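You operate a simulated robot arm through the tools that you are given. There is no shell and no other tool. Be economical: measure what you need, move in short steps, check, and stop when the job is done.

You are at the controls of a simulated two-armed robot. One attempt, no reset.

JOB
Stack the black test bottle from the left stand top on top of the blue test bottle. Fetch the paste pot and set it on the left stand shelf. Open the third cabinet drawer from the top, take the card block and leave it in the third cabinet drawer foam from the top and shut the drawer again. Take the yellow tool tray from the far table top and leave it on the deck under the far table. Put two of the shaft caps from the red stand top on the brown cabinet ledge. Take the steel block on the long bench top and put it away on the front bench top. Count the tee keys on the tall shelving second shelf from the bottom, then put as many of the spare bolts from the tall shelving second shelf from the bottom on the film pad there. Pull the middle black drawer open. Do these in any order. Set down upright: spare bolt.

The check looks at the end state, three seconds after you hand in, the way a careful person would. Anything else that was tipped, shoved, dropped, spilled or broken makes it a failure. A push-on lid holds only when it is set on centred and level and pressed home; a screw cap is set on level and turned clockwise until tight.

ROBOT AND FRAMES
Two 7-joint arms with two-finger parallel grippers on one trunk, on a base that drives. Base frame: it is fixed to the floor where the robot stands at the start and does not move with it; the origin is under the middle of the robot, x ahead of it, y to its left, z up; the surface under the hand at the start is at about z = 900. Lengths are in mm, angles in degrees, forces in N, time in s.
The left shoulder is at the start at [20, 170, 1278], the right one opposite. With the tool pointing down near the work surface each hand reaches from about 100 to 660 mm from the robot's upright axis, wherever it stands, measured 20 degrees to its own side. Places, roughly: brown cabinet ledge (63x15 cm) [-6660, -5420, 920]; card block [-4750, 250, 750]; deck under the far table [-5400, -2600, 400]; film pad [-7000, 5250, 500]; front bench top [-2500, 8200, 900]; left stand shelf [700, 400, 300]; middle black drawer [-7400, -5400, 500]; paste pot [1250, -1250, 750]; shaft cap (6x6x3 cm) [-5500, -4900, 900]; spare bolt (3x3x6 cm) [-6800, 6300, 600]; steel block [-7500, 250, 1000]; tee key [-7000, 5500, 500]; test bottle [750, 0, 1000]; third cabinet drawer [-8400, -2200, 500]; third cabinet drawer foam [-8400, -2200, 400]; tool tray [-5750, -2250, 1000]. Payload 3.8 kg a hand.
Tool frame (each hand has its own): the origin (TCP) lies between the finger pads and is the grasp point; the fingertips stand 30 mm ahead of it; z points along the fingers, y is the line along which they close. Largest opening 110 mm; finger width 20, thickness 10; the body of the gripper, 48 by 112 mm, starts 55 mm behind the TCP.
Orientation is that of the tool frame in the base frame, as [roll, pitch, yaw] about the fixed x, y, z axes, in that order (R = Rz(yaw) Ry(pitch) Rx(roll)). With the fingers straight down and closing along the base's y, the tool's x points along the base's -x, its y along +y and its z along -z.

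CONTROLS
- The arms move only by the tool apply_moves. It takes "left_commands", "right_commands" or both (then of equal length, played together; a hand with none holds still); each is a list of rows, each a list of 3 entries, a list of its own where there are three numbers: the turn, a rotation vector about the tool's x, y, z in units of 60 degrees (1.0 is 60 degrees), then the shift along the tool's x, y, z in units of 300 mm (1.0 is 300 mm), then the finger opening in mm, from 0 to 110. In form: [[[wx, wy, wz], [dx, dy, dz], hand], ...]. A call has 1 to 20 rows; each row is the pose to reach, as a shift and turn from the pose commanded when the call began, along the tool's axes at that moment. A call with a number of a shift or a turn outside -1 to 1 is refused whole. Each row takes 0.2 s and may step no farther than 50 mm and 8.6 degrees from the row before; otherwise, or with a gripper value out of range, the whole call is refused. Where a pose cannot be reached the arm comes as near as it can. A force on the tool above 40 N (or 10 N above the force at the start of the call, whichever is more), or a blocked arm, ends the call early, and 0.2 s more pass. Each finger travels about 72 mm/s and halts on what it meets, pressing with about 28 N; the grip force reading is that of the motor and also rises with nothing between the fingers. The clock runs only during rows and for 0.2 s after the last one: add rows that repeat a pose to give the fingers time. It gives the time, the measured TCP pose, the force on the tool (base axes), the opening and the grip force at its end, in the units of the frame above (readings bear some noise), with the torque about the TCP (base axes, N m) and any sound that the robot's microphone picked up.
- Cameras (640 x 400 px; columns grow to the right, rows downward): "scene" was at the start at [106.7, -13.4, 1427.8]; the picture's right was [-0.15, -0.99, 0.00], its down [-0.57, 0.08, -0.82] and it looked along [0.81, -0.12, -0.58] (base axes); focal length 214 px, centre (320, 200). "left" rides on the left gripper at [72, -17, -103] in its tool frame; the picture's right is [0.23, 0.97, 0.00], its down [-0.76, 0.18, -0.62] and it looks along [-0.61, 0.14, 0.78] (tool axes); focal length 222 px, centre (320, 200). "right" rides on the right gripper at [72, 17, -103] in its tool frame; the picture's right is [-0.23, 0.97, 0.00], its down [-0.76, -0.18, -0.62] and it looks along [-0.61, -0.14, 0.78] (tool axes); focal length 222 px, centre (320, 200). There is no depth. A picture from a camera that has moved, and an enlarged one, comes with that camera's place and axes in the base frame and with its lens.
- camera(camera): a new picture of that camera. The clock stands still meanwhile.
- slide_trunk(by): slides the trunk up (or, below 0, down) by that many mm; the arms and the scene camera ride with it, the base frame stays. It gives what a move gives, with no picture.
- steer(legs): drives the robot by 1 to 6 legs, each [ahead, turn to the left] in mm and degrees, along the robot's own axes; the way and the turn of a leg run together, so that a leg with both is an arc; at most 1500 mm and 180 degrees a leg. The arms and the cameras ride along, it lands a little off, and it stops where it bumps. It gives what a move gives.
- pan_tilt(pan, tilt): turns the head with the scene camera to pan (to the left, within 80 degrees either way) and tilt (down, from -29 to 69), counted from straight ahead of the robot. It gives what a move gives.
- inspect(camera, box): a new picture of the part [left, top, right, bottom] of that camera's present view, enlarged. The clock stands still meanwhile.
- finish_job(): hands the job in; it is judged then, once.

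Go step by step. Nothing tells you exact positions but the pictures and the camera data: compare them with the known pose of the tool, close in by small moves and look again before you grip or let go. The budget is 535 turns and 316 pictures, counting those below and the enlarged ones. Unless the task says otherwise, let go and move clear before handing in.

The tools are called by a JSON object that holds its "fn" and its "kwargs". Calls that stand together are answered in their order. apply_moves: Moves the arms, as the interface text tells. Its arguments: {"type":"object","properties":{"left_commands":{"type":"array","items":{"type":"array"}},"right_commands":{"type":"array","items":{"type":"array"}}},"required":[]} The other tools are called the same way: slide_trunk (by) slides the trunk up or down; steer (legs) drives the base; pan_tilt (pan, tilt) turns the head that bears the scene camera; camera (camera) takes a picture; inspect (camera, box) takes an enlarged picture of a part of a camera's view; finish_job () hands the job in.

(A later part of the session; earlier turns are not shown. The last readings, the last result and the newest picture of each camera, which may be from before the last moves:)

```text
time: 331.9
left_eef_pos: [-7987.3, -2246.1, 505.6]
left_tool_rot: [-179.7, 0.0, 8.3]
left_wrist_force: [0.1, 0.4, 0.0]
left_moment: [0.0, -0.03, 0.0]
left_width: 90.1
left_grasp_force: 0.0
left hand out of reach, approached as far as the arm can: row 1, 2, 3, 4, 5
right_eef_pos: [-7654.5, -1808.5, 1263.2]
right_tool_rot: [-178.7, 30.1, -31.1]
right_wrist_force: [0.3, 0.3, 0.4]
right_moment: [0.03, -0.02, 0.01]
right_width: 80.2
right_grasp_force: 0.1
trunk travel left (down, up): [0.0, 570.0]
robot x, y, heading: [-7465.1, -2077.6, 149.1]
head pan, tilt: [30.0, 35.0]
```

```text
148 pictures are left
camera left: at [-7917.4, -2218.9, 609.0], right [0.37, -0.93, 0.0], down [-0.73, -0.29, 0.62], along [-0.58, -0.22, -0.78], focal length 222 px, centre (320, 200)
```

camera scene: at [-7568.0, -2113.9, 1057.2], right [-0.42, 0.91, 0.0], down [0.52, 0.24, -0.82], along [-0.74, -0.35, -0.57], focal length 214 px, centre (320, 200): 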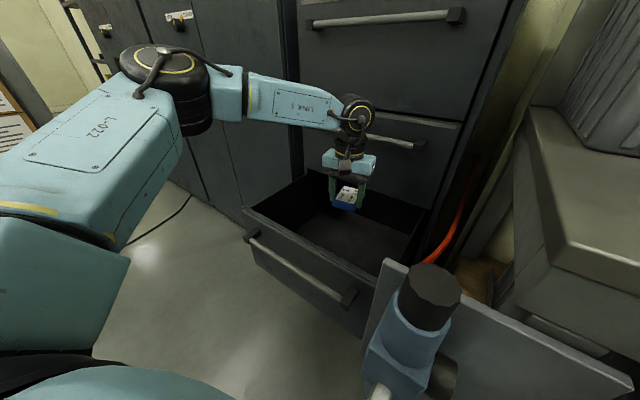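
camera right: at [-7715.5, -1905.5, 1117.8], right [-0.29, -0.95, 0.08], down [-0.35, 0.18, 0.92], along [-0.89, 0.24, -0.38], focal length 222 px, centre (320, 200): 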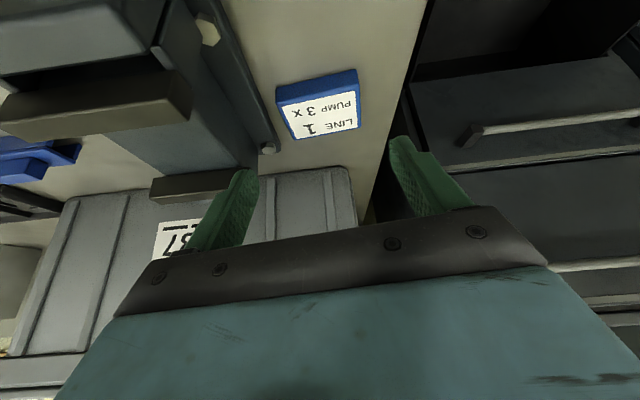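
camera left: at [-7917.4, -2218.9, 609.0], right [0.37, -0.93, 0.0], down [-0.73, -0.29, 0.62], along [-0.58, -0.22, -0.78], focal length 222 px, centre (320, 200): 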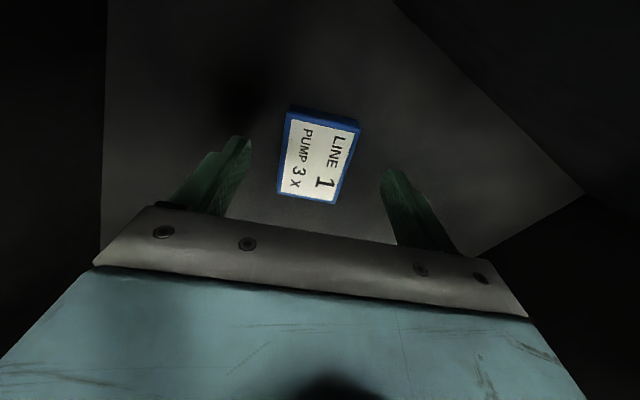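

The block lies flat on the foam, label up. Now I lift the hand out and back off to close the drawer.

{"fn": "apply_moves", "kwargs": {"left_commands": [[[0, 0, 0], [0, 0, -0.12], 60], [[0, 0, 0], [0, 0, -0.26], 40], [[0, 0, 0], [0, 0, -0.4], 20], [[0, 0, 0], [0, 0, -0.54], 5], [[0, 0, 0], [0, 0, -0.68], 5], [[0, 0, 0], [0, 0, -0.82], 5], [[0, 0, 0], [0, 0.15, -0.9], 5], [[0, 0, 0], [0, 0.3, -0.9], 5], [[0, 0, 0], [0.05, 0.45, -0.9], 5], [[0, 0, 0], [0.1, 0.6, -0.9], 5]]}}

{"fn": "steer", "kwargs": {"legs": [[0, -22], [-245, 0], [0, 13]]}}

{"fn": "camera", "kwargs": {"camera": "scene"}}

```text
refused: row 7 steps farther than a row can; nothing moved
```

```text
time: 333.1
left_eef_pos: [-8014.2, -2138.4, 505.4]
left_tool_rot: [178.9, -0.1, -4.3]
left_wrist_force: [-0.3, -2.0, 0.1]
left_moment: [0.19, -0.01, 0.0]
left_width: 88.8
left_grasp_force: 0.1
right_eef_pos: [-7589.1, -1773.3, 1263.7]
right_tool_rot: [-178.6, 30.1, -43.8]
right_wrist_force: [-0.1, -0.7, -0.2]
right_moment: [0.02, -0.01, 0.02]
right_width: 79.7
right_grasp_force: 0.0
trunk travel left (down, up): [0.0, 570.0]
robot x, y, heading: [-7468.7, -2078.7, 137.1]
head pan, tilt: [30.0, 35.0]
stopped in leg 1: the force on the tool passed its limit at 95 N (the readings are from after the stop); the commanded pose is now the measured one
```

```text
147 pictures are left
camera scene: at [-7568.4, -2044.1, 1053.2], right [0.23, 0.97, 0.0], down [0.56, -0.13, -0.82], along [-0.8, 0.19, -0.57], focal length 214 px, centre (320, 200)
```

scene: 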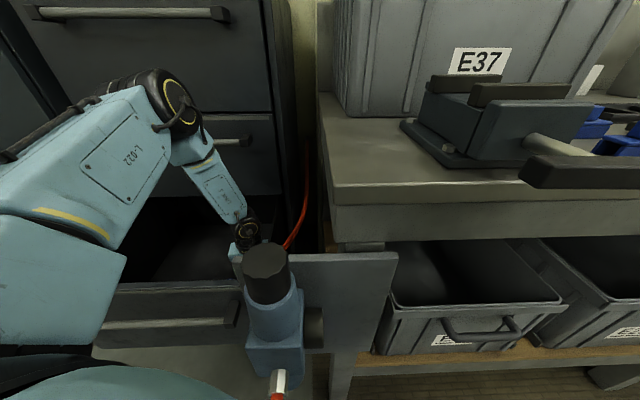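

A row was too long so the lift didn't happen, and the turn pressed the hand against the drawer wall. I turn back first, then lift properly.

{"fn": "steer", "kwargs": {"legs": [[0, 12]]}}

{"fn": "apply_moves", "kwargs": {"left_commands": [[[0, 0, 0], [0, 0, -0.12], 60], [[0, 0, 0], [0, 0, -0.26], 40], [[0, 0, 0], [0, 0, -0.4], 20], [[0, 0, 0], [0, 0, -0.54], 5], [[0, 0, 0], [0, 0, -0.68], 5], [[0, 0, 0], [0, 0, -0.82], 5], [[0, 0, 0], [0, 0.1, -0.9], 5], [[0, 0, 0], [0, 0.24, -0.9], 5], [[0, 0, 0], [0.05, 0.37, -0.9], 5], [[0, 0, 0], [0.1, 0.5, -0.9], 5]]}}

{"fn": "camera", "kwargs": {"camera": "scene"}}

```text
time: 334.3
left_eef_pos: [-7989.2, -2251.4, 505.2]
left_tool_rot: [179.0, -0.1, 7.8]
left_wrist_force: [-0.6, 0.2, 0.7]
left_moment: [0.01, -0.03, -0.02]
left_width: 90.1
left_grasp_force: 0.0
right_eef_pos: [-7648.3, -1805.3, 1262.3]
right_tool_rot: [-178.6, 30.2, -31.8]
right_wrist_force: [0.2, 0.3, 0.4]
right_moment: [-0.02, 0.0, 0.01]
right_width: 80.0
right_grasp_force: 0.0
trunk travel left (down, up): [0.0, 570.0]
robot x, y, heading: [-7468.3, -2077.4, 148.8]
head pan, tilt: [30.0, 35.0]
```

```text
time: 336.5
left_eef_pos: [-7939.6, -2394.6, 776.2]
left_tool_rot: [178.9, -0.1, 7.7]
left_wrist_force: [-0.4, -0.3, 0.1]
left_moment: [0.02, -0.03, 0.01]
left_width: 4.9
left_grasp_force: 0.1
right_eef_pos: [-7649.2, -1805.6, 1264.1]
right_tool_rot: [-178.7, 30.2, -31.9]
right_wrist_force: [0.5, 0.7, 0.1]
right_moment: [0.01, 0.01, -0.02]
right_width: 80.0
right_grasp_force: 0.1
trunk travel left (down, up): [0.0, 570.0]
robot x, y, heading: [-7465.3, -2078.0, 148.6]
head pan, tilt: [30.0, 35.0]
```

```text
146 pictures are left
camera scene: at [-7573.1, -2065.9, 1053.2], right [0.02, 1.0, 0.0], down [0.57, -0.01, -0.82], along [-0.82, 0.02, -0.57], focal length 214 px, centre (320, 200)
```

scene: 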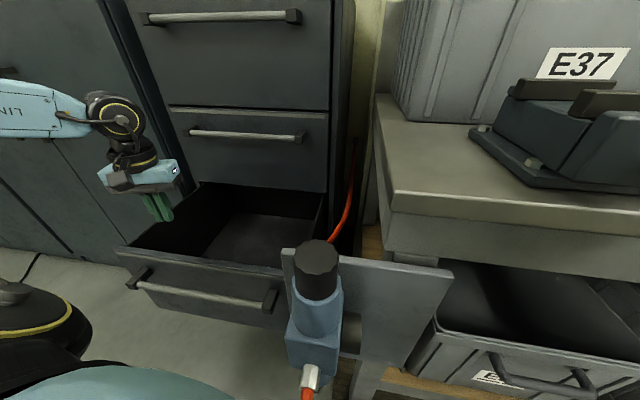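

Now back off to the pushing position.

{"fn": "steer", "kwargs": {"legs": [[0, -22], [-245, 0], [0, 13]]}}

{"fn": "camera", "kwargs": {"camera": "scene"}}

```text
time: 340.2
left_eef_pos: [-7831.4, -2515.3, 777.4]
left_tool_rot: [178.9, -0.2, -0.8]
left_wrist_force: [-1.2, -0.4, -0.3]
left_moment: [0.0, -0.02, -0.03]
left_width: 4.9
left_grasp_force: 0.0
right_eef_pos: [-7457.9, -1977.2, 1262.7]
right_tool_rot: [-178.6, 30.1, -40.4]
right_wrist_force: [0.6, -0.7, 0.4]
right_moment: [0.02, 0.01, -0.01]
right_width: 79.9
right_grasp_force: 0.1
trunk travel left (down, up): [0.0, 570.0]
robot x, y, heading: [-7318.7, -2273.9, 140.2]
head pan, tilt: [30.0, 35.0]
```

```text
145 pictures are left
camera scene: at [-7420.8, -2246.4, 1053.2], right [0.17, 0.99, 0.0], down [0.57, -0.1, -0.82], along [-0.81, 0.14, -0.57], focal length 214 px, centre (320, 200)
```

scene: 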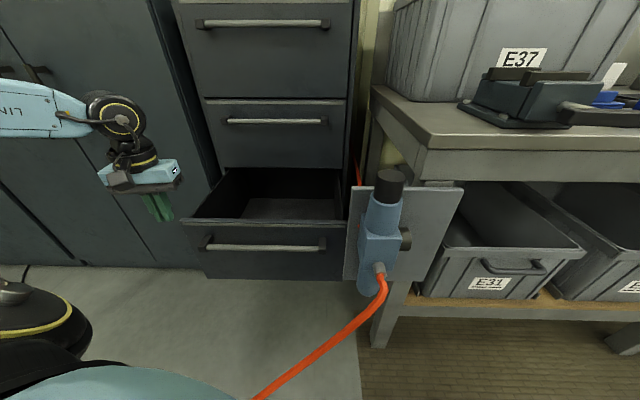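

I'll push on the handle bar from the front: tilt the closed fingers and set them just ahead of the bar.

{"fn": "apply_moves", "kwargs": {"left_commands": [[[0.008, -0.083, 0.028], [0.01, -0.095, 0.089], 0], [[0.015, -0.166, 0.055], [0.02, -0.19, 0.178], 0], [[0.023, -0.25, 0.083], [0.03, -0.286, 0.267], 0], [[0.03, -0.333, 0.111], [0.039, -0.381, 0.355], 0], [[0.038, -0.416, 0.138], [0.049, -0.476, 0.444], 0], [[0.045, -0.499, 0.166], [0.059, -0.571, 0.533], 0], [[0.045, -0.499, 0.166], [0.059, -0.571, 0.533], 0]]}}

{"fn": "camera", "kwargs": {"camera": "left"}}

{"fn": "camera", "kwargs": {"camera": "scene"}}

```text
time: 341.8
left_eef_pos: [-7810.5, -2346.7, 616.2]
left_tool_rot: [178.8, 29.8, -11.6]
left_wrist_force: [-0.5, -0.5, -0.6]
left_moment: [0.02, 0.01, -0.03]
left_width: 0.2
left_grasp_force: 28.5
right_eef_pos: [-7458.3, -1977.0, 1263.4]
right_tool_rot: [-178.7, 30.1, -40.3]
right_wrist_force: [-0.2, 0.7, 0.0]
right_moment: [-0.02, -0.03, 0.03]
right_width: 80.0
right_grasp_force: 0.0
trunk travel left (down, up): [0.0, 570.0]
robot x, y, heading: [-7315.9, -2274.9, 140.2]
head pan, tilt: [30.0, 35.0]
```

```text
144 pictures are left
camera left: at [-7694.0, -2350.5, 668.5], right [0.01, -1.0, -0.1], down [-0.38, -0.09, 0.92], along [-0.93, 0.03, -0.37], focal length 222 px, centre (320, 200)
```

left: 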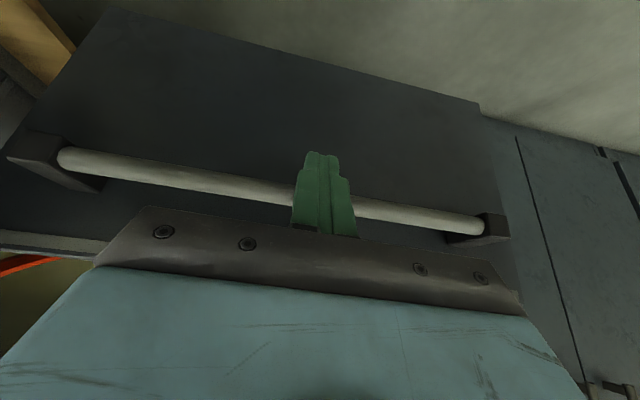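

```text
143 pictures are left
camera scene: at [-7420.9, -2246.2, 1053.2], right [0.17, 0.99, 0.0], down [0.57, -0.1, -0.82], along [-0.81, 0.14, -0.57], focal length 214 px, centre (320, 200)
```

scene: 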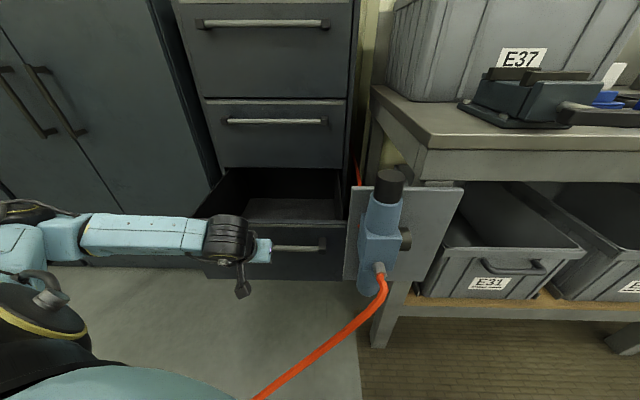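

The fingers sit in front of the bar's middle. Pushing in 220 mm.

{"fn": "apply_moves", "kwargs": {"left_commands": [[[0, 0, 0], [-0.058, 0, 0.033], 0], [[0, 0, 0], [-0.116, 0, 0.066], 0], [[0, 0, 0], [-0.174, 0, 0.099], 0], [[0, 0, 0], [-0.232, 0, 0.133], 0], [[0, 0, 0], [-0.29, 0, 0.166], 0], [[0, 0, 0], [-0.347, 0, 0.199], 0], [[0, 0, 0], [-0.405, 0, 0.232], 0], [[0, 0, 0], [-0.463, 0, 0.265], 0], [[0, 0, 0], [-0.521, 0, 0.298], 0], [[0, 0, 0], [-0.579, 0, 0.331], 0], [[0, 0, 0], [-0.637, 0, 0.364], 0]]}}

{"fn": "camera", "kwargs": {"camera": "scene"}}

```text
time: 344.2
left_eef_pos: [-8029.0, -2304.7, 615.3]
left_tool_rot: [179.0, 30.1, -11.5]
left_wrist_force: [0.0, 0.4, -0.3]
left_moment: [0.0, 0.02, -0.04]
left_width: 0.0
left_grasp_force: 27.8
right_eef_pos: [-7458.1, -1977.1, 1264.5]
right_tool_rot: [-178.6, 30.2, -40.4]
right_wrist_force: [-0.6, -0.2, -0.5]
right_moment: [-0.01, 0.01, 0.0]
right_width: 79.9
right_grasp_force: 0.2
trunk travel left (down, up): [0.0, 570.0]
robot x, y, heading: [-7316.4, -2277.0, 140.1]
head pan, tilt: [30.0, 35.0]
```

```text
142 pictures are left
camera scene: at [-7420.9, -2246.1, 1053.2], right [0.17, 0.99, 0.0], down [0.57, -0.1, -0.82], along [-0.81, 0.14, -0.57], focal length 214 px, centre (320, 200)
```

scene: 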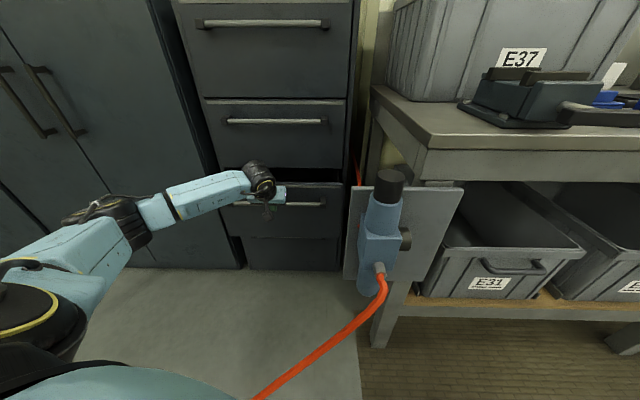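

Going well, about 100 mm remain. Continue pushing.

{"fn": "apply_moves", "kwargs": {"left_commands": [[[0, 0, 0], [-0.058, 0, 0.033], 0], [[0, 0, 0], [-0.116, 0, 0.066], 0], [[0, 0, 0], [-0.174, 0, 0.099], 0], [[0, 0, 0], [-0.232, 0, 0.133], 0], [[0, 0, 0], [-0.29, 0, 0.166], 0], [[0, 0, 0], [-0.347, 0, 0.199], 0]]}}

{"fn": "camera", "kwargs": {"camera": "scene"}}

```text
time: 345.6
left_eef_pos: [-8141.4, -2282.2, 611.9]
left_tool_rot: [178.5, 29.2, -11.8]
left_wrist_force: [38.4, -7.9, -4.9]
left_moment: [-0.09, -0.54, 0.1]
left_width: 0.1
left_grasp_force: 28.0
right_eef_pos: [-7454.5, -1978.1, 1262.5]
right_tool_rot: [-178.6, 30.3, -40.3]
right_wrist_force: [0.3, -0.4, 0.6]
right_moment: [-0.04, -0.02, -0.01]
right_width: 79.8
right_grasp_force: 0.0
trunk travel left (down, up): [0.0, 570.0]
robot x, y, heading: [-7316.3, -2273.2, 140.1]
head pan, tilt: [30.0, 35.0]
```

```text
141 pictures are left
camera scene: at [-7418.4, -2246.9, 1053.4], right [0.17, 0.99, 0.0], down [0.56, -0.1, -0.82], along [-0.81, 0.14, -0.57], focal length 214 px, centre (320, 200)
```

scene: 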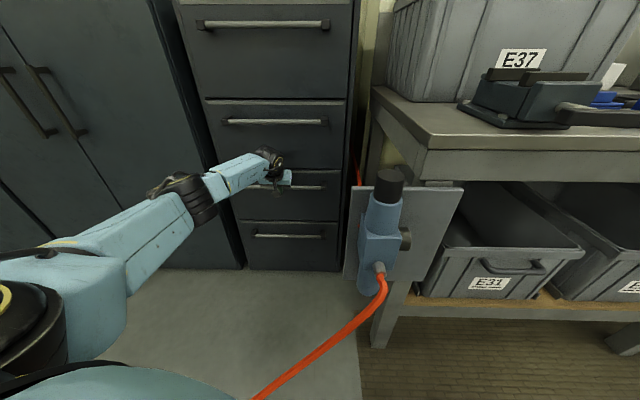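

A firm 38 N stop: the drawer is shut. I retreat, raise the trunk and return the left arm to neutral.

{"fn": "apply_moves", "kwargs": {"left_commands": [[[0, 0, 0], [0.1, 0, -0.06], 0], [[0, 0, 0], [0.22, 0, -0.14], 20], [[0, 0, 0], [0.34, 0, -0.22], 50], [[0, 0, 0], [0.42, 0, -0.34], 90], [[0, 0, 0], [0.48, 0, -0.46], 100]]}}

{"fn": "camera", "kwargs": {"camera": "scene"}}

{"fn": "slide_trunk", "kwargs": {"by": 375}}

```text
time: 346.8
left_eef_pos: [-7958.3, -2319.9, 663.7]
left_tool_rot: [178.8, 29.8, -11.5]
left_wrist_force: [-0.4, 0.3, 0.3]
left_moment: [0.02, 0.04, 0.01]
left_width: 100.1
left_grasp_force: 0.0
right_eef_pos: [-7458.0, -1977.7, 1262.7]
right_tool_rot: [-178.6, 30.2, -40.4]
right_wrist_force: [0.1, 0.1, -0.3]
right_moment: [-0.03, 0.02, 0.0]
right_width: 80.1
right_grasp_force: 0.0
trunk travel left (down, up): [0.0, 570.0]
robot x, y, heading: [-7317.5, -2273.2, 140.4]
head pan, tilt: [30.0, 35.0]
```

```text
140 pictures are left
camera scene: at [-7420.6, -2246.3, 1053.2], right [0.17, 0.99, 0.0], down [0.56, -0.1, -0.82], along [-0.81, 0.14, -0.57], focal length 214 px, centre (320, 200)
```

scene: 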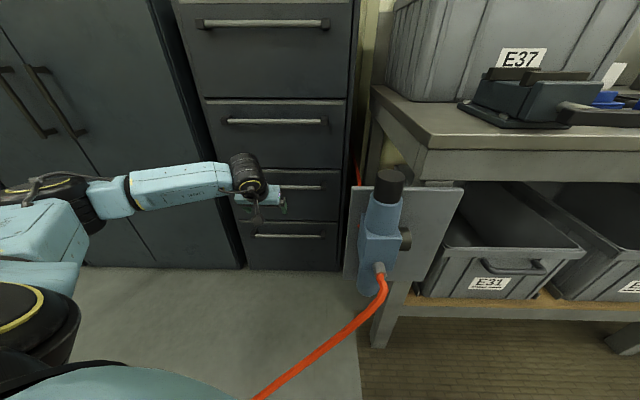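

```text
time: 350.4
left_eef_pos: [-7959.1, -2319.3, 1036.5]
left_tool_rot: [178.8, 29.8, -11.5]
left_wrist_force: [0.0, 0.8, -0.6]
left_moment: [0.02, 0.02, 0.04]
left_width: 100.2
left_grasp_force: 0.1
right_eef_pos: [-7457.0, -1977.4, 1638.1]
right_tool_rot: [-178.6, 30.3, -40.4]
right_wrist_force: [-0.3, 0.3, -0.7]
right_moment: [-0.02, -0.02, 0.02]
right_width: 80.0
right_grasp_force: 0.1
trunk travel left (down, up): [-375.0, 195.0]
robot x, y, heading: [-7315.6, -2275.1, 140.3]
head pan, tilt: [30.0, 35.0]
```

Drawer confirmed shut. Folding both arms to the travel posture.

{"fn": "apply_moves", "kwargs": {"left_commands": [[[0.015, 0.061, 0.057], [0.026, -0.084, -0.122], 100], [[0.031, 0.122, 0.115], [0.052, -0.168, -0.245], 100], [[0.046, 0.182, 0.172], [0.079, -0.252, -0.367], 100], [[0.061, 0.243, 0.23], [0.105, -0.337, -0.49], 100], [[0.076, 0.304, 0.287], [0.131, -0.421, -0.612], 100], [[0.092, 0.365, 0.344], [0.157, -0.505, -0.735], 100], [[0.107, 0.425, 0.402], [0.184, -0.589, -0.857], 100], [[0.122, 0.486, 0.459], [0.21, -0.673, -0.98], 100]], "right_commands": [[[0, 0.063, 0], [0.034, -0.029, 0.114], 100], [[0, 0.126, 0], [0.067, -0.058, 0.229], 100], [[0, 0.189, 0], [0.101, -0.087, 0.343], 100], [[0, 0.252, 0], [0.135, -0.116, 0.457], 100], [[0, 0.314, 0], [0.169, -0.144, 0.572], 100], [[0, 0.377, 0], [0.202, -0.173, 0.686], 100], [[0, 0.44, 0], [0.236, -0.202, 0.8], 100], [[0, 0.503, 0], [0.27, -0.231, 0.915], 100]]}}

```text
time: 352.2
left_eef_pos: [-7722.2, -2152.5, 1257.1]
left_tool_rot: [179.0, -0.6, -39.2]
left_wrist_force: [0.8, 0.8, 0.2]
left_moment: [0.02, 0.02, 0.02]
left_width: 100.0
left_grasp_force: 0.1
right_eef_pos: [-7457.9, -1871.5, 1358.8]
right_tool_rot: [-178.9, 0.0, -41.2]
right_wrist_force: [0.3, 0.0, -0.3]
right_moment: [-0.02, 0.02, 0.0]
right_width: 99.9
right_grasp_force: 0.1
trunk travel left (down, up): [-375.0, 195.0]
robot x, y, heading: [-7314.8, -2273.6, 140.4]
head pan, tilt: [30.0, 35.0]
```

Next is the tool tray on the far table. I drive east and look at the table.

{"fn": "steer", "kwargs": {"legs": [[0, -120], [850, 0], [0, -30]]}}

{"fn": "pan_tilt", "kwargs": {"pan": 0, "tilt": 25}}

{"fn": "camera", "kwargs": {"camera": "scene"}}

```text
time: 363.1
left_eef_pos: [-6125.6, -1890.0, 1256.5]
left_tool_rot: [179.2, -0.6, 170.1]
left_wrist_force: [0.2, -0.6, 0.4]
left_moment: [0.01, -0.02, -0.01]
left_width: 100.0
left_grasp_force: 0.0
right_eef_pos: [-6218.8, -2262.8, 1360.0]
right_tool_rot: [-178.7, 0.2, 168.2]
right_wrist_force: [-0.4, -0.1, 0.7]
right_moment: [0.02, -0.03, -0.01]
right_width: 100.0
right_grasp_force: 0.0
trunk travel left (down, up): [-375.0, 195.0]
robot x, y, heading: [-6540.5, -1982.6, -10.5]
head pan, tilt: [30.0, 35.0]
```

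```text
time: 364.1
left_eef_pos: [-6123.4, -1889.3, 1257.9]
left_tool_rot: [179.1, -0.5, 170.2]
left_wrist_force: [1.4, 0.2, 0.9]
left_moment: [0.01, 0.0, -0.03]
left_width: 100.1
left_grasp_force: 0.0
right_eef_pos: [-6219.1, -2262.7, 1360.5]
right_tool_rot: [-178.8, 0.0, 168.2]
right_wrist_force: [0.1, -0.1, -0.4]
right_moment: [0.01, 0.02, -0.01]
right_width: 100.0
right_grasp_force: 0.0
trunk travel left (down, up): [-375.0, 195.0]
robot x, y, heading: [-6538.0, -1983.5, -10.5]
head pan, tilt: [0.0, 25.0]
```

```text
139 pictures are left
camera scene: at [-6429.0, -2005.4, 1443.9], right [-0.18, -0.98, 0.0], down [-0.42, 0.08, -0.91], along [0.89, -0.17, -0.42], focal length 214 px, centre (320, 200)
```

scene: 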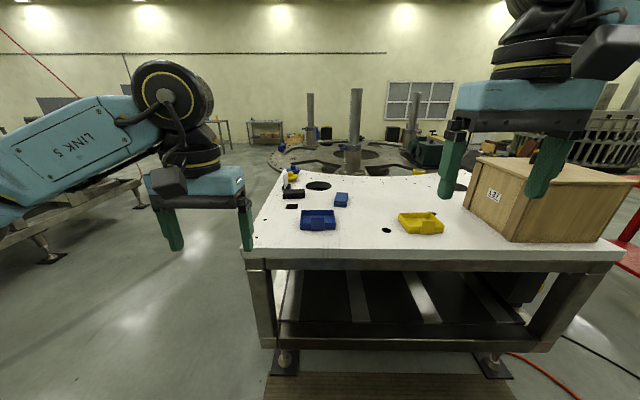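

The yellow tool tray stands on the white-topped table, with the slatted deck below. Zooming in.

{"fn": "inspect", "kwargs": {"camera": "scene", "box": [360, 180, 480, 260]}}

{"fn": "inspect", "kwargs": {"camera": "scene", "box": [240, 240, 640, 390]}}

```text
5.00 times, centred on (420, 220) of scene
camera zoom: at [-6429.0, -2005.4, 1443.9], right [-0.18, -0.98, 0.0], down [-0.42, 0.08, -0.91], along [0.89, -0.17, -0.42], focal length 1072 px, centre (-180, 100)
```

zoom: 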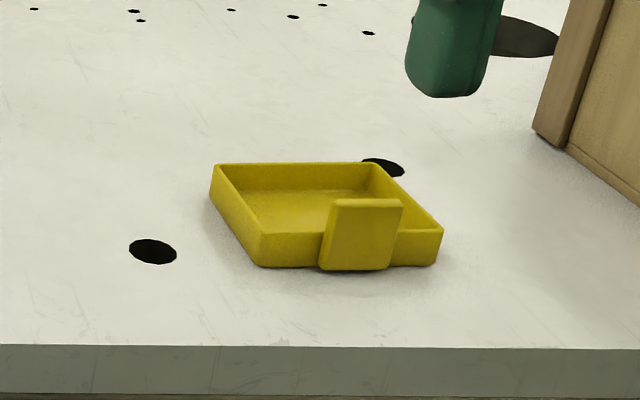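

```text
1.60 times, centred on (440, 315) of scene
camera zoom: at [-6429.0, -2005.4, 1443.9], right [-0.18, -0.98, 0.0], down [-0.42, 0.08, -0.91], along [0.89, -0.17, -0.42], focal length 343 px, centre (128, 16)
```

zoom: 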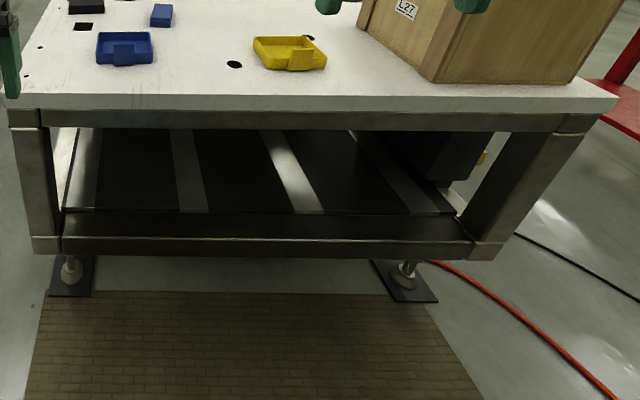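

The tray is a shallow box with a front tab. I'll grip one side wall from above with the right hand. Driving up to the table.

{"fn": "steer", "kwargs": {"legs": [[0, -29], [645, 0], [0, 29]]}}

{"fn": "pan_tilt", "kwargs": {"pan": -10, "tilt": 50}}

{"fn": "camera", "kwargs": {"camera": "scene"}}

{"fn": "camera", "kwargs": {"camera": "right"}}

```text
time: 369.0
left_eef_pos: [-5715.3, -2473.5, 1257.2]
left_tool_rot: [179.1, -0.6, 139.8]
left_wrist_force: [0.5, 0.0, 0.0]
left_moment: [-0.03, 0.01, -0.01]
left_width: 100.3
left_grasp_force: 0.1
right_eef_pos: [-5983.0, -2747.7, 1359.9]
right_tool_rot: [-178.8, 0.0, 138.0]
right_wrist_force: [0.6, 0.9, 0.6]
right_moment: [0.01, 0.01, 0.01]
right_width: 100.0
right_grasp_force: 0.0
trunk travel left (down, up): [-375.0, 195.0]
robot x, y, heading: [-6141.3, -2369.6, -39.1]
head pan, tilt: [0.0, 25.0]
stopped in leg 2: the robot was blocked; the commanded pose is now the measured one
```

```text
time: 369.9
left_eef_pos: [-5715.8, -2473.8, 1257.2]
left_tool_rot: [179.1, -0.5, 139.7]
left_wrist_force: [0.2, 0.8, 0.2]
left_moment: [0.01, 0.0, -0.05]
left_width: 100.2
left_grasp_force: 0.0
right_eef_pos: [-5983.6, -2748.1, 1359.9]
right_tool_rot: [-178.9, 0.1, 138.0]
right_wrist_force: [-1.0, 0.0, 1.1]
right_moment: [0.0, -0.01, 0.0]
right_width: 100.1
right_grasp_force: 0.1
trunk travel left (down, up): [-375.0, 195.0]
robot x, y, heading: [-6135.7, -2368.7, -39.2]
head pan, tilt: [-10.0, 50.0]
```

```text
136 pictures are left
camera scene: at [-6074.5, -2441.4, 1406.5], right [-0.76, -0.65, 0.0], down [-0.5, 0.58, -0.64], along [0.42, -0.49, -0.77], focal length 214 px, centre (320, 200)
```

scene: 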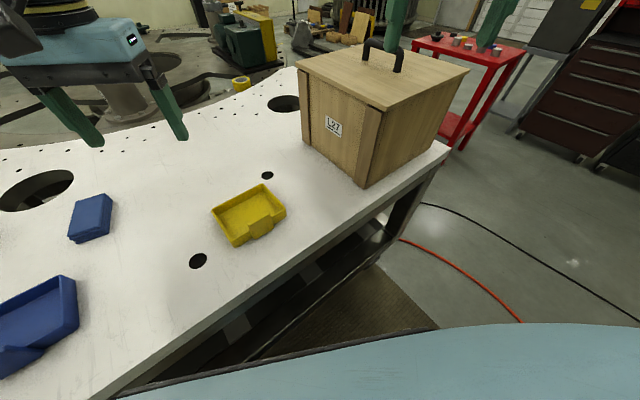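

```text
135 pictures are left
camera right: at [-6024.1, -2686.2, 1463.0], right [0.82, 0.57, -0.02], down [0.46, -0.63, 0.63], along [0.35, -0.52, -0.78], focal length 222 px, centre (320, 200)
```

right: 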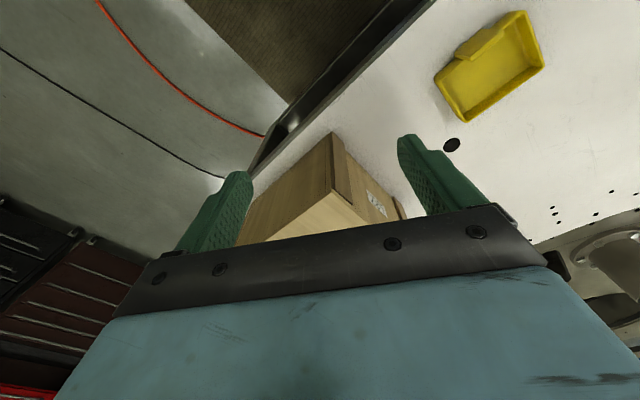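

Blocked by the table edge at an angle; straightening here puts the tray about 480 ahead and 130 right, well within reach.

{"fn": "steer", "kwargs": {"legs": [[0, 28.7]]}}

{"fn": "pan_tilt", "kwargs": {"pan": -12, "tilt": 45}}

{"fn": "inspect", "kwargs": {"camera": "scene", "box": [220, 110, 420, 260]}}

{"fn": "camera", "kwargs": {"camera": "right"}}

```text
time: 371.7
left_eef_pos: [-5715.8, -2260.9, 1257.6]
left_tool_rot: [179.1, -0.7, 167.9]
left_wrist_force: [-0.2, 1.1, -0.1]
left_moment: [-0.02, 0.02, -0.01]
left_width: 100.1
left_grasp_force: 0.0
right_eef_pos: [-5823.7, -2630.7, 1360.6]
right_tool_rot: [-178.7, 0.1, 166.2]
right_wrist_force: [-0.1, 0.7, 0.0]
right_moment: [-0.02, -0.02, 0.0]
right_width: 100.0
right_grasp_force: 0.1
trunk travel left (down, up): [-375.0, 195.0]
robot x, y, heading: [-6137.6, -2366.0, -11.3]
head pan, tilt: [-10.0, 50.0]
```

```text
time: 372.3
left_eef_pos: [-5717.0, -2260.7, 1257.4]
left_tool_rot: [179.1, -0.4, 167.9]
left_wrist_force: [0.0, 0.8, -0.1]
left_moment: [-0.02, 0.0, 0.01]
left_width: 99.8
left_grasp_force: 0.0
right_eef_pos: [-5823.3, -2631.6, 1361.5]
right_tool_rot: [-178.9, -0.1, 166.1]
right_wrist_force: [0.8, 0.4, -0.7]
right_moment: [0.03, 0.01, -0.04]
right_width: 100.0
right_grasp_force: 0.1
trunk travel left (down, up): [-375.0, 195.0]
robot x, y, heading: [-6137.0, -2373.7, -11.0]
head pan, tilt: [-12.0, 45.0]
```

```text
2.67 times, centred on (320, 185) of scene
camera zoom: at [-6045.7, -2405.8, 1413.3], right [-0.39, -0.92, 0.0], down [-0.65, 0.28, -0.71], along [0.65, -0.28, -0.71], focal length 572 px, centre (320, 240)
```

zoom: 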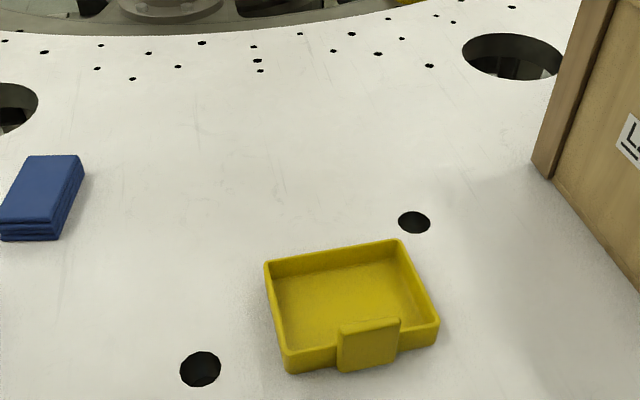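

```text
133 pictures are left
camera right: at [-5888.4, -2594.8, 1463.1], right [0.46, 0.89, -0.02], down [0.7, -0.34, 0.63], along [0.55, -0.3, -0.78], focal length 222 px, centre (320, 200)
```

right: 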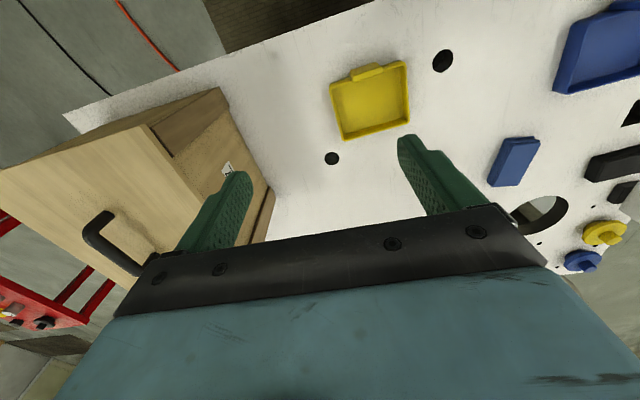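

The tray's right side wall runs around (-5712, -2660). I bring the right hand over it with a moderate opening.

{"fn": "apply_moves", "kwargs": {"right_commands": [[[0, 0, -0.005], [-0.048, 0, 0.123], 50], [[0, 0, -0.01], [-0.096, 0, 0.246], 50], [[0, 0, -0.015], [-0.143, 0, 0.369], 50], [[0, 0, -0.02], [-0.191, 0, 0.492], 50], [[0, 0, -0.025], [-0.239, 0, 0.616], 50], [[0, 0, -0.03], [-0.287, 0, 0.739], 50], [[0, 0, -0.035], [-0.334, 0, 0.862], 50], [[0, 0, -0.04], [-0.382, -0.002, 0.985], 50]]}}

{"fn": "camera", "kwargs": {"camera": "right"}}

```text
time: 374.1
left_eef_pos: [-5721.8, -2251.8, 1259.5]
left_tool_rot: [179.3, -0.2, 167.9]
left_wrist_force: [-0.1, -0.3, 0.2]
left_moment: [0.01, 0.01, -0.01]
left_width: 100.1
left_grasp_force: 0.1
right_eef_pos: [-5716.5, -2654.6, 1068.3]
right_tool_rot: [-178.6, 0.7, 168.5]
right_wrist_force: [0.2, -0.2, -0.5]
right_moment: [0.01, -0.01, -0.02]
right_width: 50.2
right_grasp_force: 0.2
trunk travel left (down, up): [-375.0, 195.0]
robot x, y, heading: [-6143.9, -2365.7, -11.0]
head pan, tilt: [-12.0, 45.0]
```

```text
132 pictures are left
camera right: at [-5785.0, -2622.1, 1170.8], right [0.42, 0.91, -0.02], down [0.71, -0.31, 0.64], along [0.57, -0.28, -0.77], focal length 222 px, centre (320, 200)
```

right: 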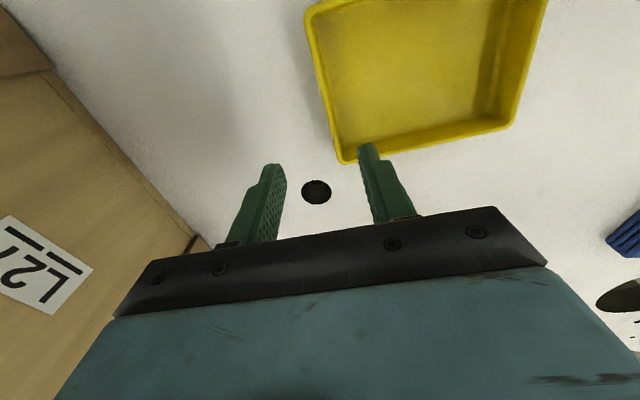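

{"fn": "apply_moves", "kwargs": {"right_commands": [[[0, 0, 0], [0.018, 0.023, 0.1], 50], [[0, 0, 0], [0.018, 0.023, 0.2], 50], [[0, 0, 0], [0.018, 0.023, 0.28], 50], [[0, 0, 0], [0.018, 0.023, 0.28], 50]]}}

{"fn": "camera", "kwargs": {"camera": "right"}}

{"fn": "inspect", "kwargs": {"camera": "scene", "box": [260, 130, 420, 250]}}

```text
time: 374.9
left_eef_pos: [-5715.7, -2261.2, 1255.0]
left_tool_rot: [179.1, -0.6, 167.9]
left_wrist_force: [-0.1, -0.1, 0.5]
left_moment: [-0.02, -0.01, 0.0]
left_width: 99.8
left_grasp_force: 0.1
right_eef_pos: [-5717.4, -2650.6, 985.8]
right_tool_rot: [-179.6, 0.2, 169.0]
right_wrist_force: [-3.1, -1.2, 7.1]
right_moment: [0.13, 0.07, 0.12]
right_width: 48.8
right_grasp_force: 0.0
trunk travel left (down, up): [-375.0, 195.0]
robot x, y, heading: [-6143.6, -2370.6, -11.3]
head pan, tilt: [-12.0, 45.0]
stopped in row 4 (right hand): the force on the tool passed its limit at 57 N (the readings are from after the stop); the commanded pose is now the measured one
```

```text
131 pictures are left
camera right: at [-5784.7, -2619.3, 1089.1], right [0.41, 0.91, -0.01], down [0.71, -0.31, 0.63], along [0.57, -0.26, -0.78], focal length 222 px, centre (320, 200)
```

right: 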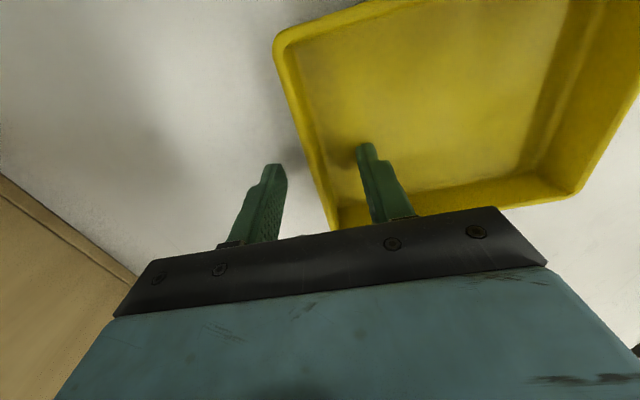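

```text
3.33 times, centred on (340, 190) of scene
camera zoom: at [-6046.5, -2405.1, 1411.7], right [-0.39, -0.92, 0.0], down [-0.65, 0.28, -0.71], along [0.65, -0.28, -0.71], focal length 715 px, centre (253, 233)
```

zoom: 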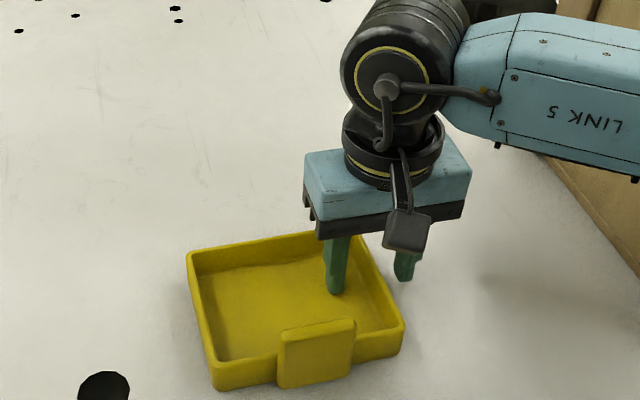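

The inner fingertip touches the tray floor, so the wall is between the fingers. I raise 4 mm and close.

{"fn": "apply_moves", "kwargs": {"right_commands": [[[0, 0, 0], [0, 0, -0.015], 50], [[0, 0, 0], [0, 0, -0.015], 35], [[0, 0, 0], [0, 0, -0.015], 20], [[0, 0, 0], [0, 0, -0.015], 5], [[0, 0, 0], [0, 0, -0.015], 0], [[0, 0, 0], [0, 0, -0.015], 0]]}}

{"fn": "apply_moves", "kwargs": {"right_commands": [[[0, 0, 0], [0, 0, -0.03], 0], [[0, 0, 0], [0, 0, -0.1], 0], [[0, 0, 0], [0, 0, -0.2], 0], [[0, 0, 0], [0, 0, -0.3], 0]]}}

{"fn": "camera", "kwargs": {"camera": "scene"}}

{"fn": "camera", "kwargs": {"camera": "right"}}

```text
time: 376.3
left_eef_pos: [-5715.8, -2260.9, 1255.2]
left_tool_rot: [179.2, -0.6, 167.9]
left_wrist_force: [-0.3, -0.2, 0.3]
left_moment: [0.01, 0.01, -0.03]
left_width: 99.8
left_grasp_force: 0.1
right_eef_pos: [-5717.6, -2649.6, 991.5]
right_tool_rot: [-179.7, 0.0, 169.1]
right_wrist_force: [0.6, -0.4, 0.7]
right_moment: [0.21, -0.05, 0.03]
right_width: 4.6
right_grasp_force: 28.2
trunk travel left (down, up): [-375.0, 195.0]
robot x, y, heading: [-6139.5, -2370.1, -11.5]
head pan, tilt: [-12.0, 45.0]
```

```text
time: 377.3
left_eef_pos: [-5716.6, -2260.6, 1256.4]
left_tool_rot: [179.1, -0.6, 167.9]
left_wrist_force: [0.4, 0.2, 0.5]
left_moment: [-0.01, 0.01, 0.01]
left_width: 100.0
left_grasp_force: 0.0
right_eef_pos: [-5718.4, -2646.3, 1080.5]
right_tool_rot: [-179.6, 0.1, 169.1]
right_wrist_force: [0.5, -0.2, -1.6]
right_moment: [-0.14, -0.02, 0.01]
right_width: 4.7
right_grasp_force: 28.1
trunk travel left (down, up): [-375.0, 195.0]
robot x, y, heading: [-6141.8, -2368.6, -11.0]
head pan, tilt: [-12.0, 45.0]
```

```text
129 pictures are left
camera scene: at [-6045.5, -2405.3, 1413.4], right [-0.39, -0.92, 0.0], down [-0.65, 0.28, -0.71], along [0.65, -0.28, -0.71], focal length 214 px, centre (320, 200)
```

scene: 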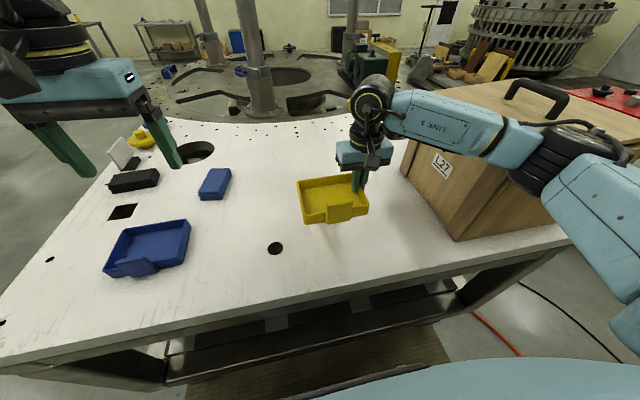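

```text
128 pictures are left
camera right: at [-5784.3, -2615.7, 1183.8], right [0.41, 0.91, -0.01], down [0.71, -0.31, 0.63], along [0.57, -0.26, -0.78], focal length 222 px, centre (320, 200)
```

right: 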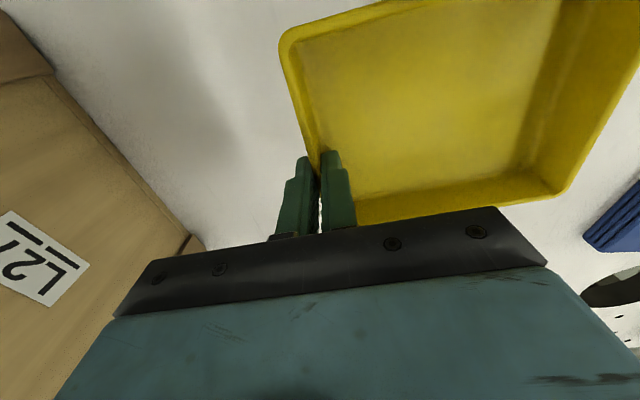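

The tray is held level. I back away, raise the left hand, lower the trunk and look at the deck.

{"fn": "steer", "kwargs": {"legs": [[-380, 0]]}}

{"fn": "apply_moves", "kwargs": {"left_commands": [[[0, 0, 0], [0, 0, -0.14], 100], [[0, 0, 0], [0, 0, -0.28], 100], [[0, 0, 0], [0, 0, -0.42], 100], [[0, 0, 0], [0, 0, -0.56], 100], [[0, 0, 0], [0, 0, -0.7], 100], [[0, 0, 0], [0, 0, -0.84], 100], [[0, 0, 0], [0, 0, -0.98], 100]], "right_commands": [[[0, 0, 0], [0.05, 0, 0.05], 0], [[0, 0, 0], [0.1, 0, 0.15], 0], [[0, 0, 0], [0.15, 0, 0.25], 0], [[0, 0, 0], [0.2, 0, 0.35], 0], [[0, 0, 0], [0.25, 0, 0.45], 0], [[0, 0, 0], [0.3, 0, 0.5], 0], [[0, 0, 0], [0.33, 0, 0.5], 0]]}}

{"fn": "slide_trunk", "kwargs": {"by": -370}}

{"fn": "pan_tilt", "kwargs": {"pan": 0, "tilt": 30}}

{"fn": "camera", "kwargs": {"camera": "scene"}}

```text
time: 379.7
left_eef_pos: [-6086.4, -2189.1, 1256.5]
left_tool_rot: [179.1, -0.5, 167.5]
left_wrist_force: [-0.1, 0.3, 0.4]
left_moment: [0.02, 0.02, 0.0]
left_width: 99.8
left_grasp_force: 0.0
right_eef_pos: [-6089.7, -2573.8, 1081.7]
right_tool_rot: [-179.7, 0.1, 168.8]
right_wrist_force: [0.0, -0.4, -2.6]
right_moment: [-0.16, -0.05, 0.01]
right_width: 4.5
right_grasp_force: 27.9
trunk travel left (down, up): [-375.0, 195.0]
robot x, y, heading: [-6512.5, -2291.9, -11.5]
head pan, tilt: [-12.0, 45.0]
```

```text
time: 381.3
left_eef_pos: [-6092.7, -2196.3, 1533.2]
left_tool_rot: [179.2, -0.4, 167.5]
left_wrist_force: [-0.7, -0.6, 0.5]
left_moment: [-0.02, 0.04, -0.02]
left_width: 100.3
left_grasp_force: 0.0
left hand out of reach, approached as far as the arm can: row 7
right_eef_pos: [-6189.5, -2557.3, 928.7]
right_tool_rot: [-179.6, 0.1, 168.5]
right_wrist_force: [0.2, 0.0, -1.6]
right_moment: [-0.18, -0.03, 0.04]
right_width: 4.5
right_grasp_force: 27.5
trunk travel left (down, up): [-375.0, 195.0]
robot x, y, heading: [-6512.7, -2295.3, -11.4]
head pan, tilt: [-12.0, 45.0]
```

```text
time: 384.9
left_eef_pos: [-6091.2, -2195.4, 1163.3]
left_tool_rot: [179.0, -0.5, 167.5]
left_wrist_force: [0.1, -0.1, -0.1]
left_moment: [0.02, 0.02, 0.0]
left_width: 100.0
left_grasp_force: 0.0
right_eef_pos: [-6190.4, -2556.9, 558.9]
right_tool_rot: [-179.7, 0.1, 168.8]
right_wrist_force: [0.4, 0.6, -1.9]
right_moment: [-0.15, -0.06, 0.03]
right_width: 4.9
right_grasp_force: 27.5
trunk travel left (down, up): [-5.0, 565.0]
robot x, y, heading: [-6511.4, -2295.7, -11.3]
head pan, tilt: [-12.0, 45.0]
```

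```text
time: 385.7
left_eef_pos: [-6090.8, -2196.8, 1162.6]
left_tool_rot: [179.0, -0.6, 167.5]
left_wrist_force: [-0.1, 0.2, -0.2]
left_moment: [-0.01, 0.01, -0.04]
left_width: 100.0
left_grasp_force: 0.1
right_eef_pos: [-6188.8, -2558.2, 557.8]
right_tool_rot: [-179.8, 0.1, 168.7]
right_wrist_force: [-0.3, -0.4, -1.8]
right_moment: [-0.16, -0.04, 0.01]
right_width: 4.4
right_grasp_force: 27.9
trunk travel left (down, up): [-5.0, 565.0]
robot x, y, heading: [-6511.0, -2294.9, -11.5]
head pan, tilt: [0.0, 30.0]
```

```text
127 pictures are left
camera scene: at [-6402.4, -2317.5, 1065.9], right [-0.2, -0.98, 0.0], down [-0.49, 0.1, -0.87], along [0.85, -0.17, -0.5], focal length 214 px, centre (320, 200)
```

scene: 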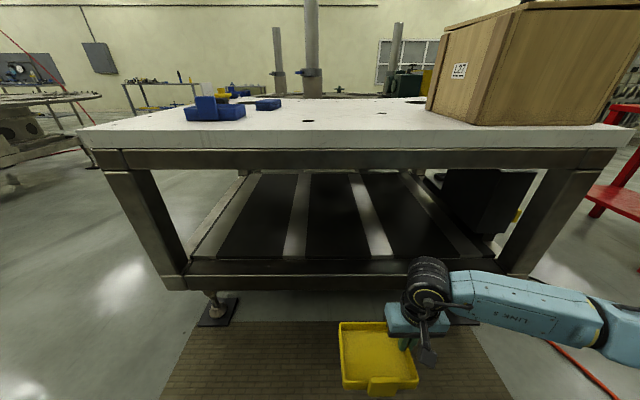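

The deck's front edge lies at roughly z≈470–490. Tray bottom is near 517, so I drive in part-way and check clearance.

{"fn": "steer", "kwargs": {"legs": [[210, 0]]}}

{"fn": "pan_tilt", "kwargs": {"pan": -10, "tilt": 40}}

{"fn": "camera", "kwargs": {"camera": "scene"}}

{"fn": "camera", "kwargs": {"camera": "right"}}

```text
time: 387.3
left_eef_pos: [-5888.8, -2237.0, 1161.1]
left_tool_rot: [179.2, -0.5, 167.4]
left_wrist_force: [-0.4, 0.0, -0.4]
left_moment: [-0.01, -0.01, 0.02]
left_width: 99.8
left_grasp_force: 0.0
right_eef_pos: [-5985.4, -2599.9, 558.5]
right_tool_rot: [-179.6, 0.1, 168.6]
right_wrist_force: [0.2, 0.0, -2.1]
right_moment: [-0.18, -0.03, -0.01]
right_width: 4.1
right_grasp_force: 28.1
trunk travel left (down, up): [-5.0, 565.0]
robot x, y, heading: [-6308.3, -2338.6, -11.7]
head pan, tilt: [0.0, 30.0]
```

```text
time: 388.0
left_eef_pos: [-5889.2, -2239.7, 1162.3]
left_tool_rot: [179.1, -0.5, 167.4]
left_wrist_force: [-0.4, 0.6, 0.2]
left_moment: [0.03, 0.02, 0.05]
left_width: 100.1
left_grasp_force: 0.0
right_eef_pos: [-5986.1, -2598.4, 558.1]
right_tool_rot: [-179.8, 0.0, 168.5]
right_wrist_force: [-0.3, -0.7, -3.2]
right_moment: [-0.16, -0.03, 0.02]
right_width: 4.5
right_grasp_force: 28.0
trunk travel left (down, up): [-5.0, 565.0]
robot x, y, heading: [-6307.8, -2334.9, -11.3]
head pan, tilt: [-10.0, 40.0]
```

```text
126 pictures are left
camera scene: at [-6209.0, -2372.3, 1050.7], right [-0.37, -0.93, 0.0], down [-0.6, 0.24, -0.77], along [0.71, -0.28, -0.64], focal length 214 px, centre (320, 200)
```

scene: 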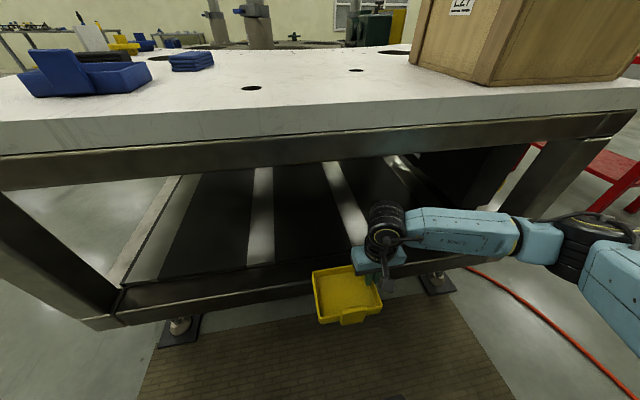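

```text
125 pictures are left
camera right: at [-6053.2, -2567.9, 661.8], right [0.42, 0.91, -0.01], down [0.71, -0.32, 0.63], along [0.57, -0.26, -0.78], focal length 222 px, centre (320, 200)
```

right: 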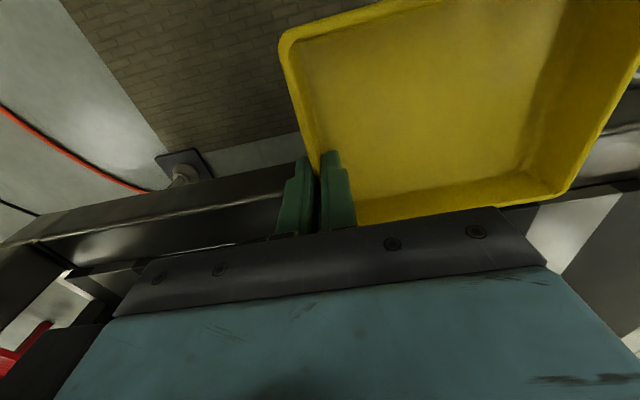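

Triangulating gives the deck at about z≈427, inset some 90 mm behind the table edge. There's room to drive in another 220 mm.

{"fn": "steer", "kwargs": {"legs": [[215, 0]]}}

{"fn": "apply_moves", "kwargs": {"right_commands": [[[0, 0, 0], [-0.06, 0, 0.05], 0], [[0, 0, 0], [-0.12, 0, 0.1], 0], [[0, 0, 0], [-0.18, 0, 0.14], 0], [[0, 0, 0], [-0.24, 0, 0.14], 0], [[0, 0, 0], [-0.3, 0, 0.14], 0]]}}

{"fn": "camera", "kwargs": {"camera": "right"}}

{"fn": "camera", "kwargs": {"camera": "scene"}}

```text
time: 389.7
left_eef_pos: [-5680.5, -2283.0, 1163.3]
left_tool_rot: [179.1, -0.5, 167.0]
left_wrist_force: [-0.7, 0.0, -0.9]
left_moment: [-0.01, -0.01, 0.03]
left_width: 100.2
left_grasp_force: 0.1
right_eef_pos: [-5780.2, -2643.7, 558.2]
right_tool_rot: [-179.7, 0.1, 168.3]
right_wrist_force: [-0.1, 0.7, -2.3]
right_moment: [-0.15, -0.02, 0.02]
right_width: 4.5
right_grasp_force: 27.7
trunk travel left (down, up): [-5.0, 565.0]
robot x, y, heading: [-6097.5, -2379.2, -12.0]
head pan, tilt: [-10.0, 40.0]
```

```text
time: 390.9
left_eef_pos: [-5681.2, -2284.2, 1163.0]
left_tool_rot: [179.1, -0.4, 167.1]
left_wrist_force: [-0.7, 1.1, 0.5]
left_moment: [-0.02, 0.03, -0.02]
left_width: 100.3
left_grasp_force: 0.0
right_eef_pos: [-5692.0, -2663.2, 516.2]
right_tool_rot: [-179.7, 0.1, 168.3]
right_wrist_force: [0.3, 0.2, -1.6]
right_moment: [-0.15, -0.01, 0.03]
right_width: 4.5
right_grasp_force: 28.0
trunk travel left (down, up): [-5.0, 565.0]
robot x, y, heading: [-6099.9, -2379.3, -11.9]
head pan, tilt: [-10.0, 40.0]
```

```text
124 pictures are left
camera right: at [-5758.0, -2631.9, 619.5], right [0.42, 0.91, -0.01], down [0.71, -0.32, 0.63], along [0.57, -0.27, -0.78], focal length 222 px, centre (320, 200)
```

right: 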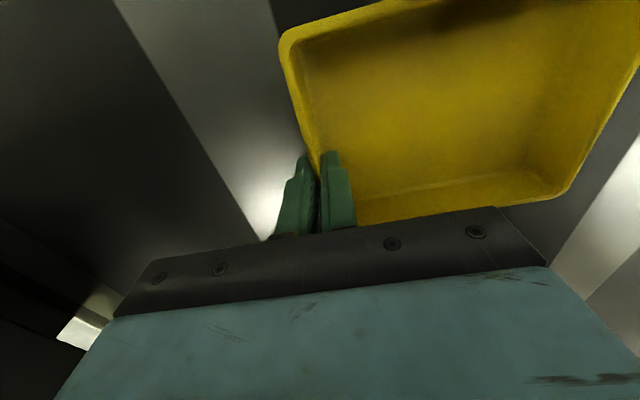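

```text
123 pictures are left
camera scene: at [-6002.2, -2415.8, 1050.6], right [-0.37, -0.93, 0.0], down [-0.6, 0.24, -0.77], along [0.71, -0.29, -0.64], focal length 214 px, centre (320, 200)
```

scene: 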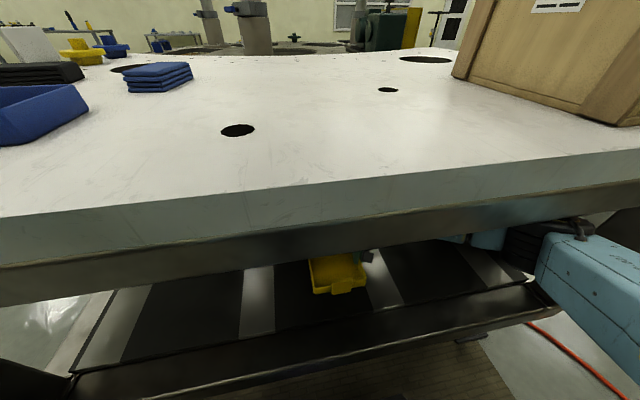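

The tray is over the deck. Lowering to contact.

{"fn": "apply_moves", "kwargs": {"right_commands": [[[0, 0, 0], [-0.03, 0, 0.05], 0], [[0, 0, 0], [-0.06, 0, 0.1], 0], [[0, 0, 0], [-0.06, 0, 0.12], 0], [[0, 0, 0], [-0.06, 0, 0.14], 0], [[0, 0, 0], [-0.06, 0, 0.15], 0]]}}

```text
time: 392.3
left_eef_pos: [-5679.5, -2283.6, 1163.4]
left_tool_rot: [179.1, -0.4, 167.1]
left_wrist_force: [0.0, -0.4, 0.0]
left_moment: [-0.01, -0.02, -0.02]
left_width: 99.8
left_grasp_force: 0.0
right_eef_pos: [-5671.1, -2666.7, 476.7]
right_tool_rot: [-179.9, 0.6, 168.3]
right_wrist_force: [0.6, -0.3, 12.6]
right_moment: [0.25, 0.83, 0.16]
right_width: 4.8
right_grasp_force: 27.3
trunk travel left (down, up): [-5.0, 565.0]
robot x, y, heading: [-6099.9, -2378.5, -12.0]
head pan, tilt: [-10.0, 40.0]
stopped in row 5 (right hand): the force on the tool passed its limit at 43 N (the readings are from after the stop); the commanded pose is now the measured one
```

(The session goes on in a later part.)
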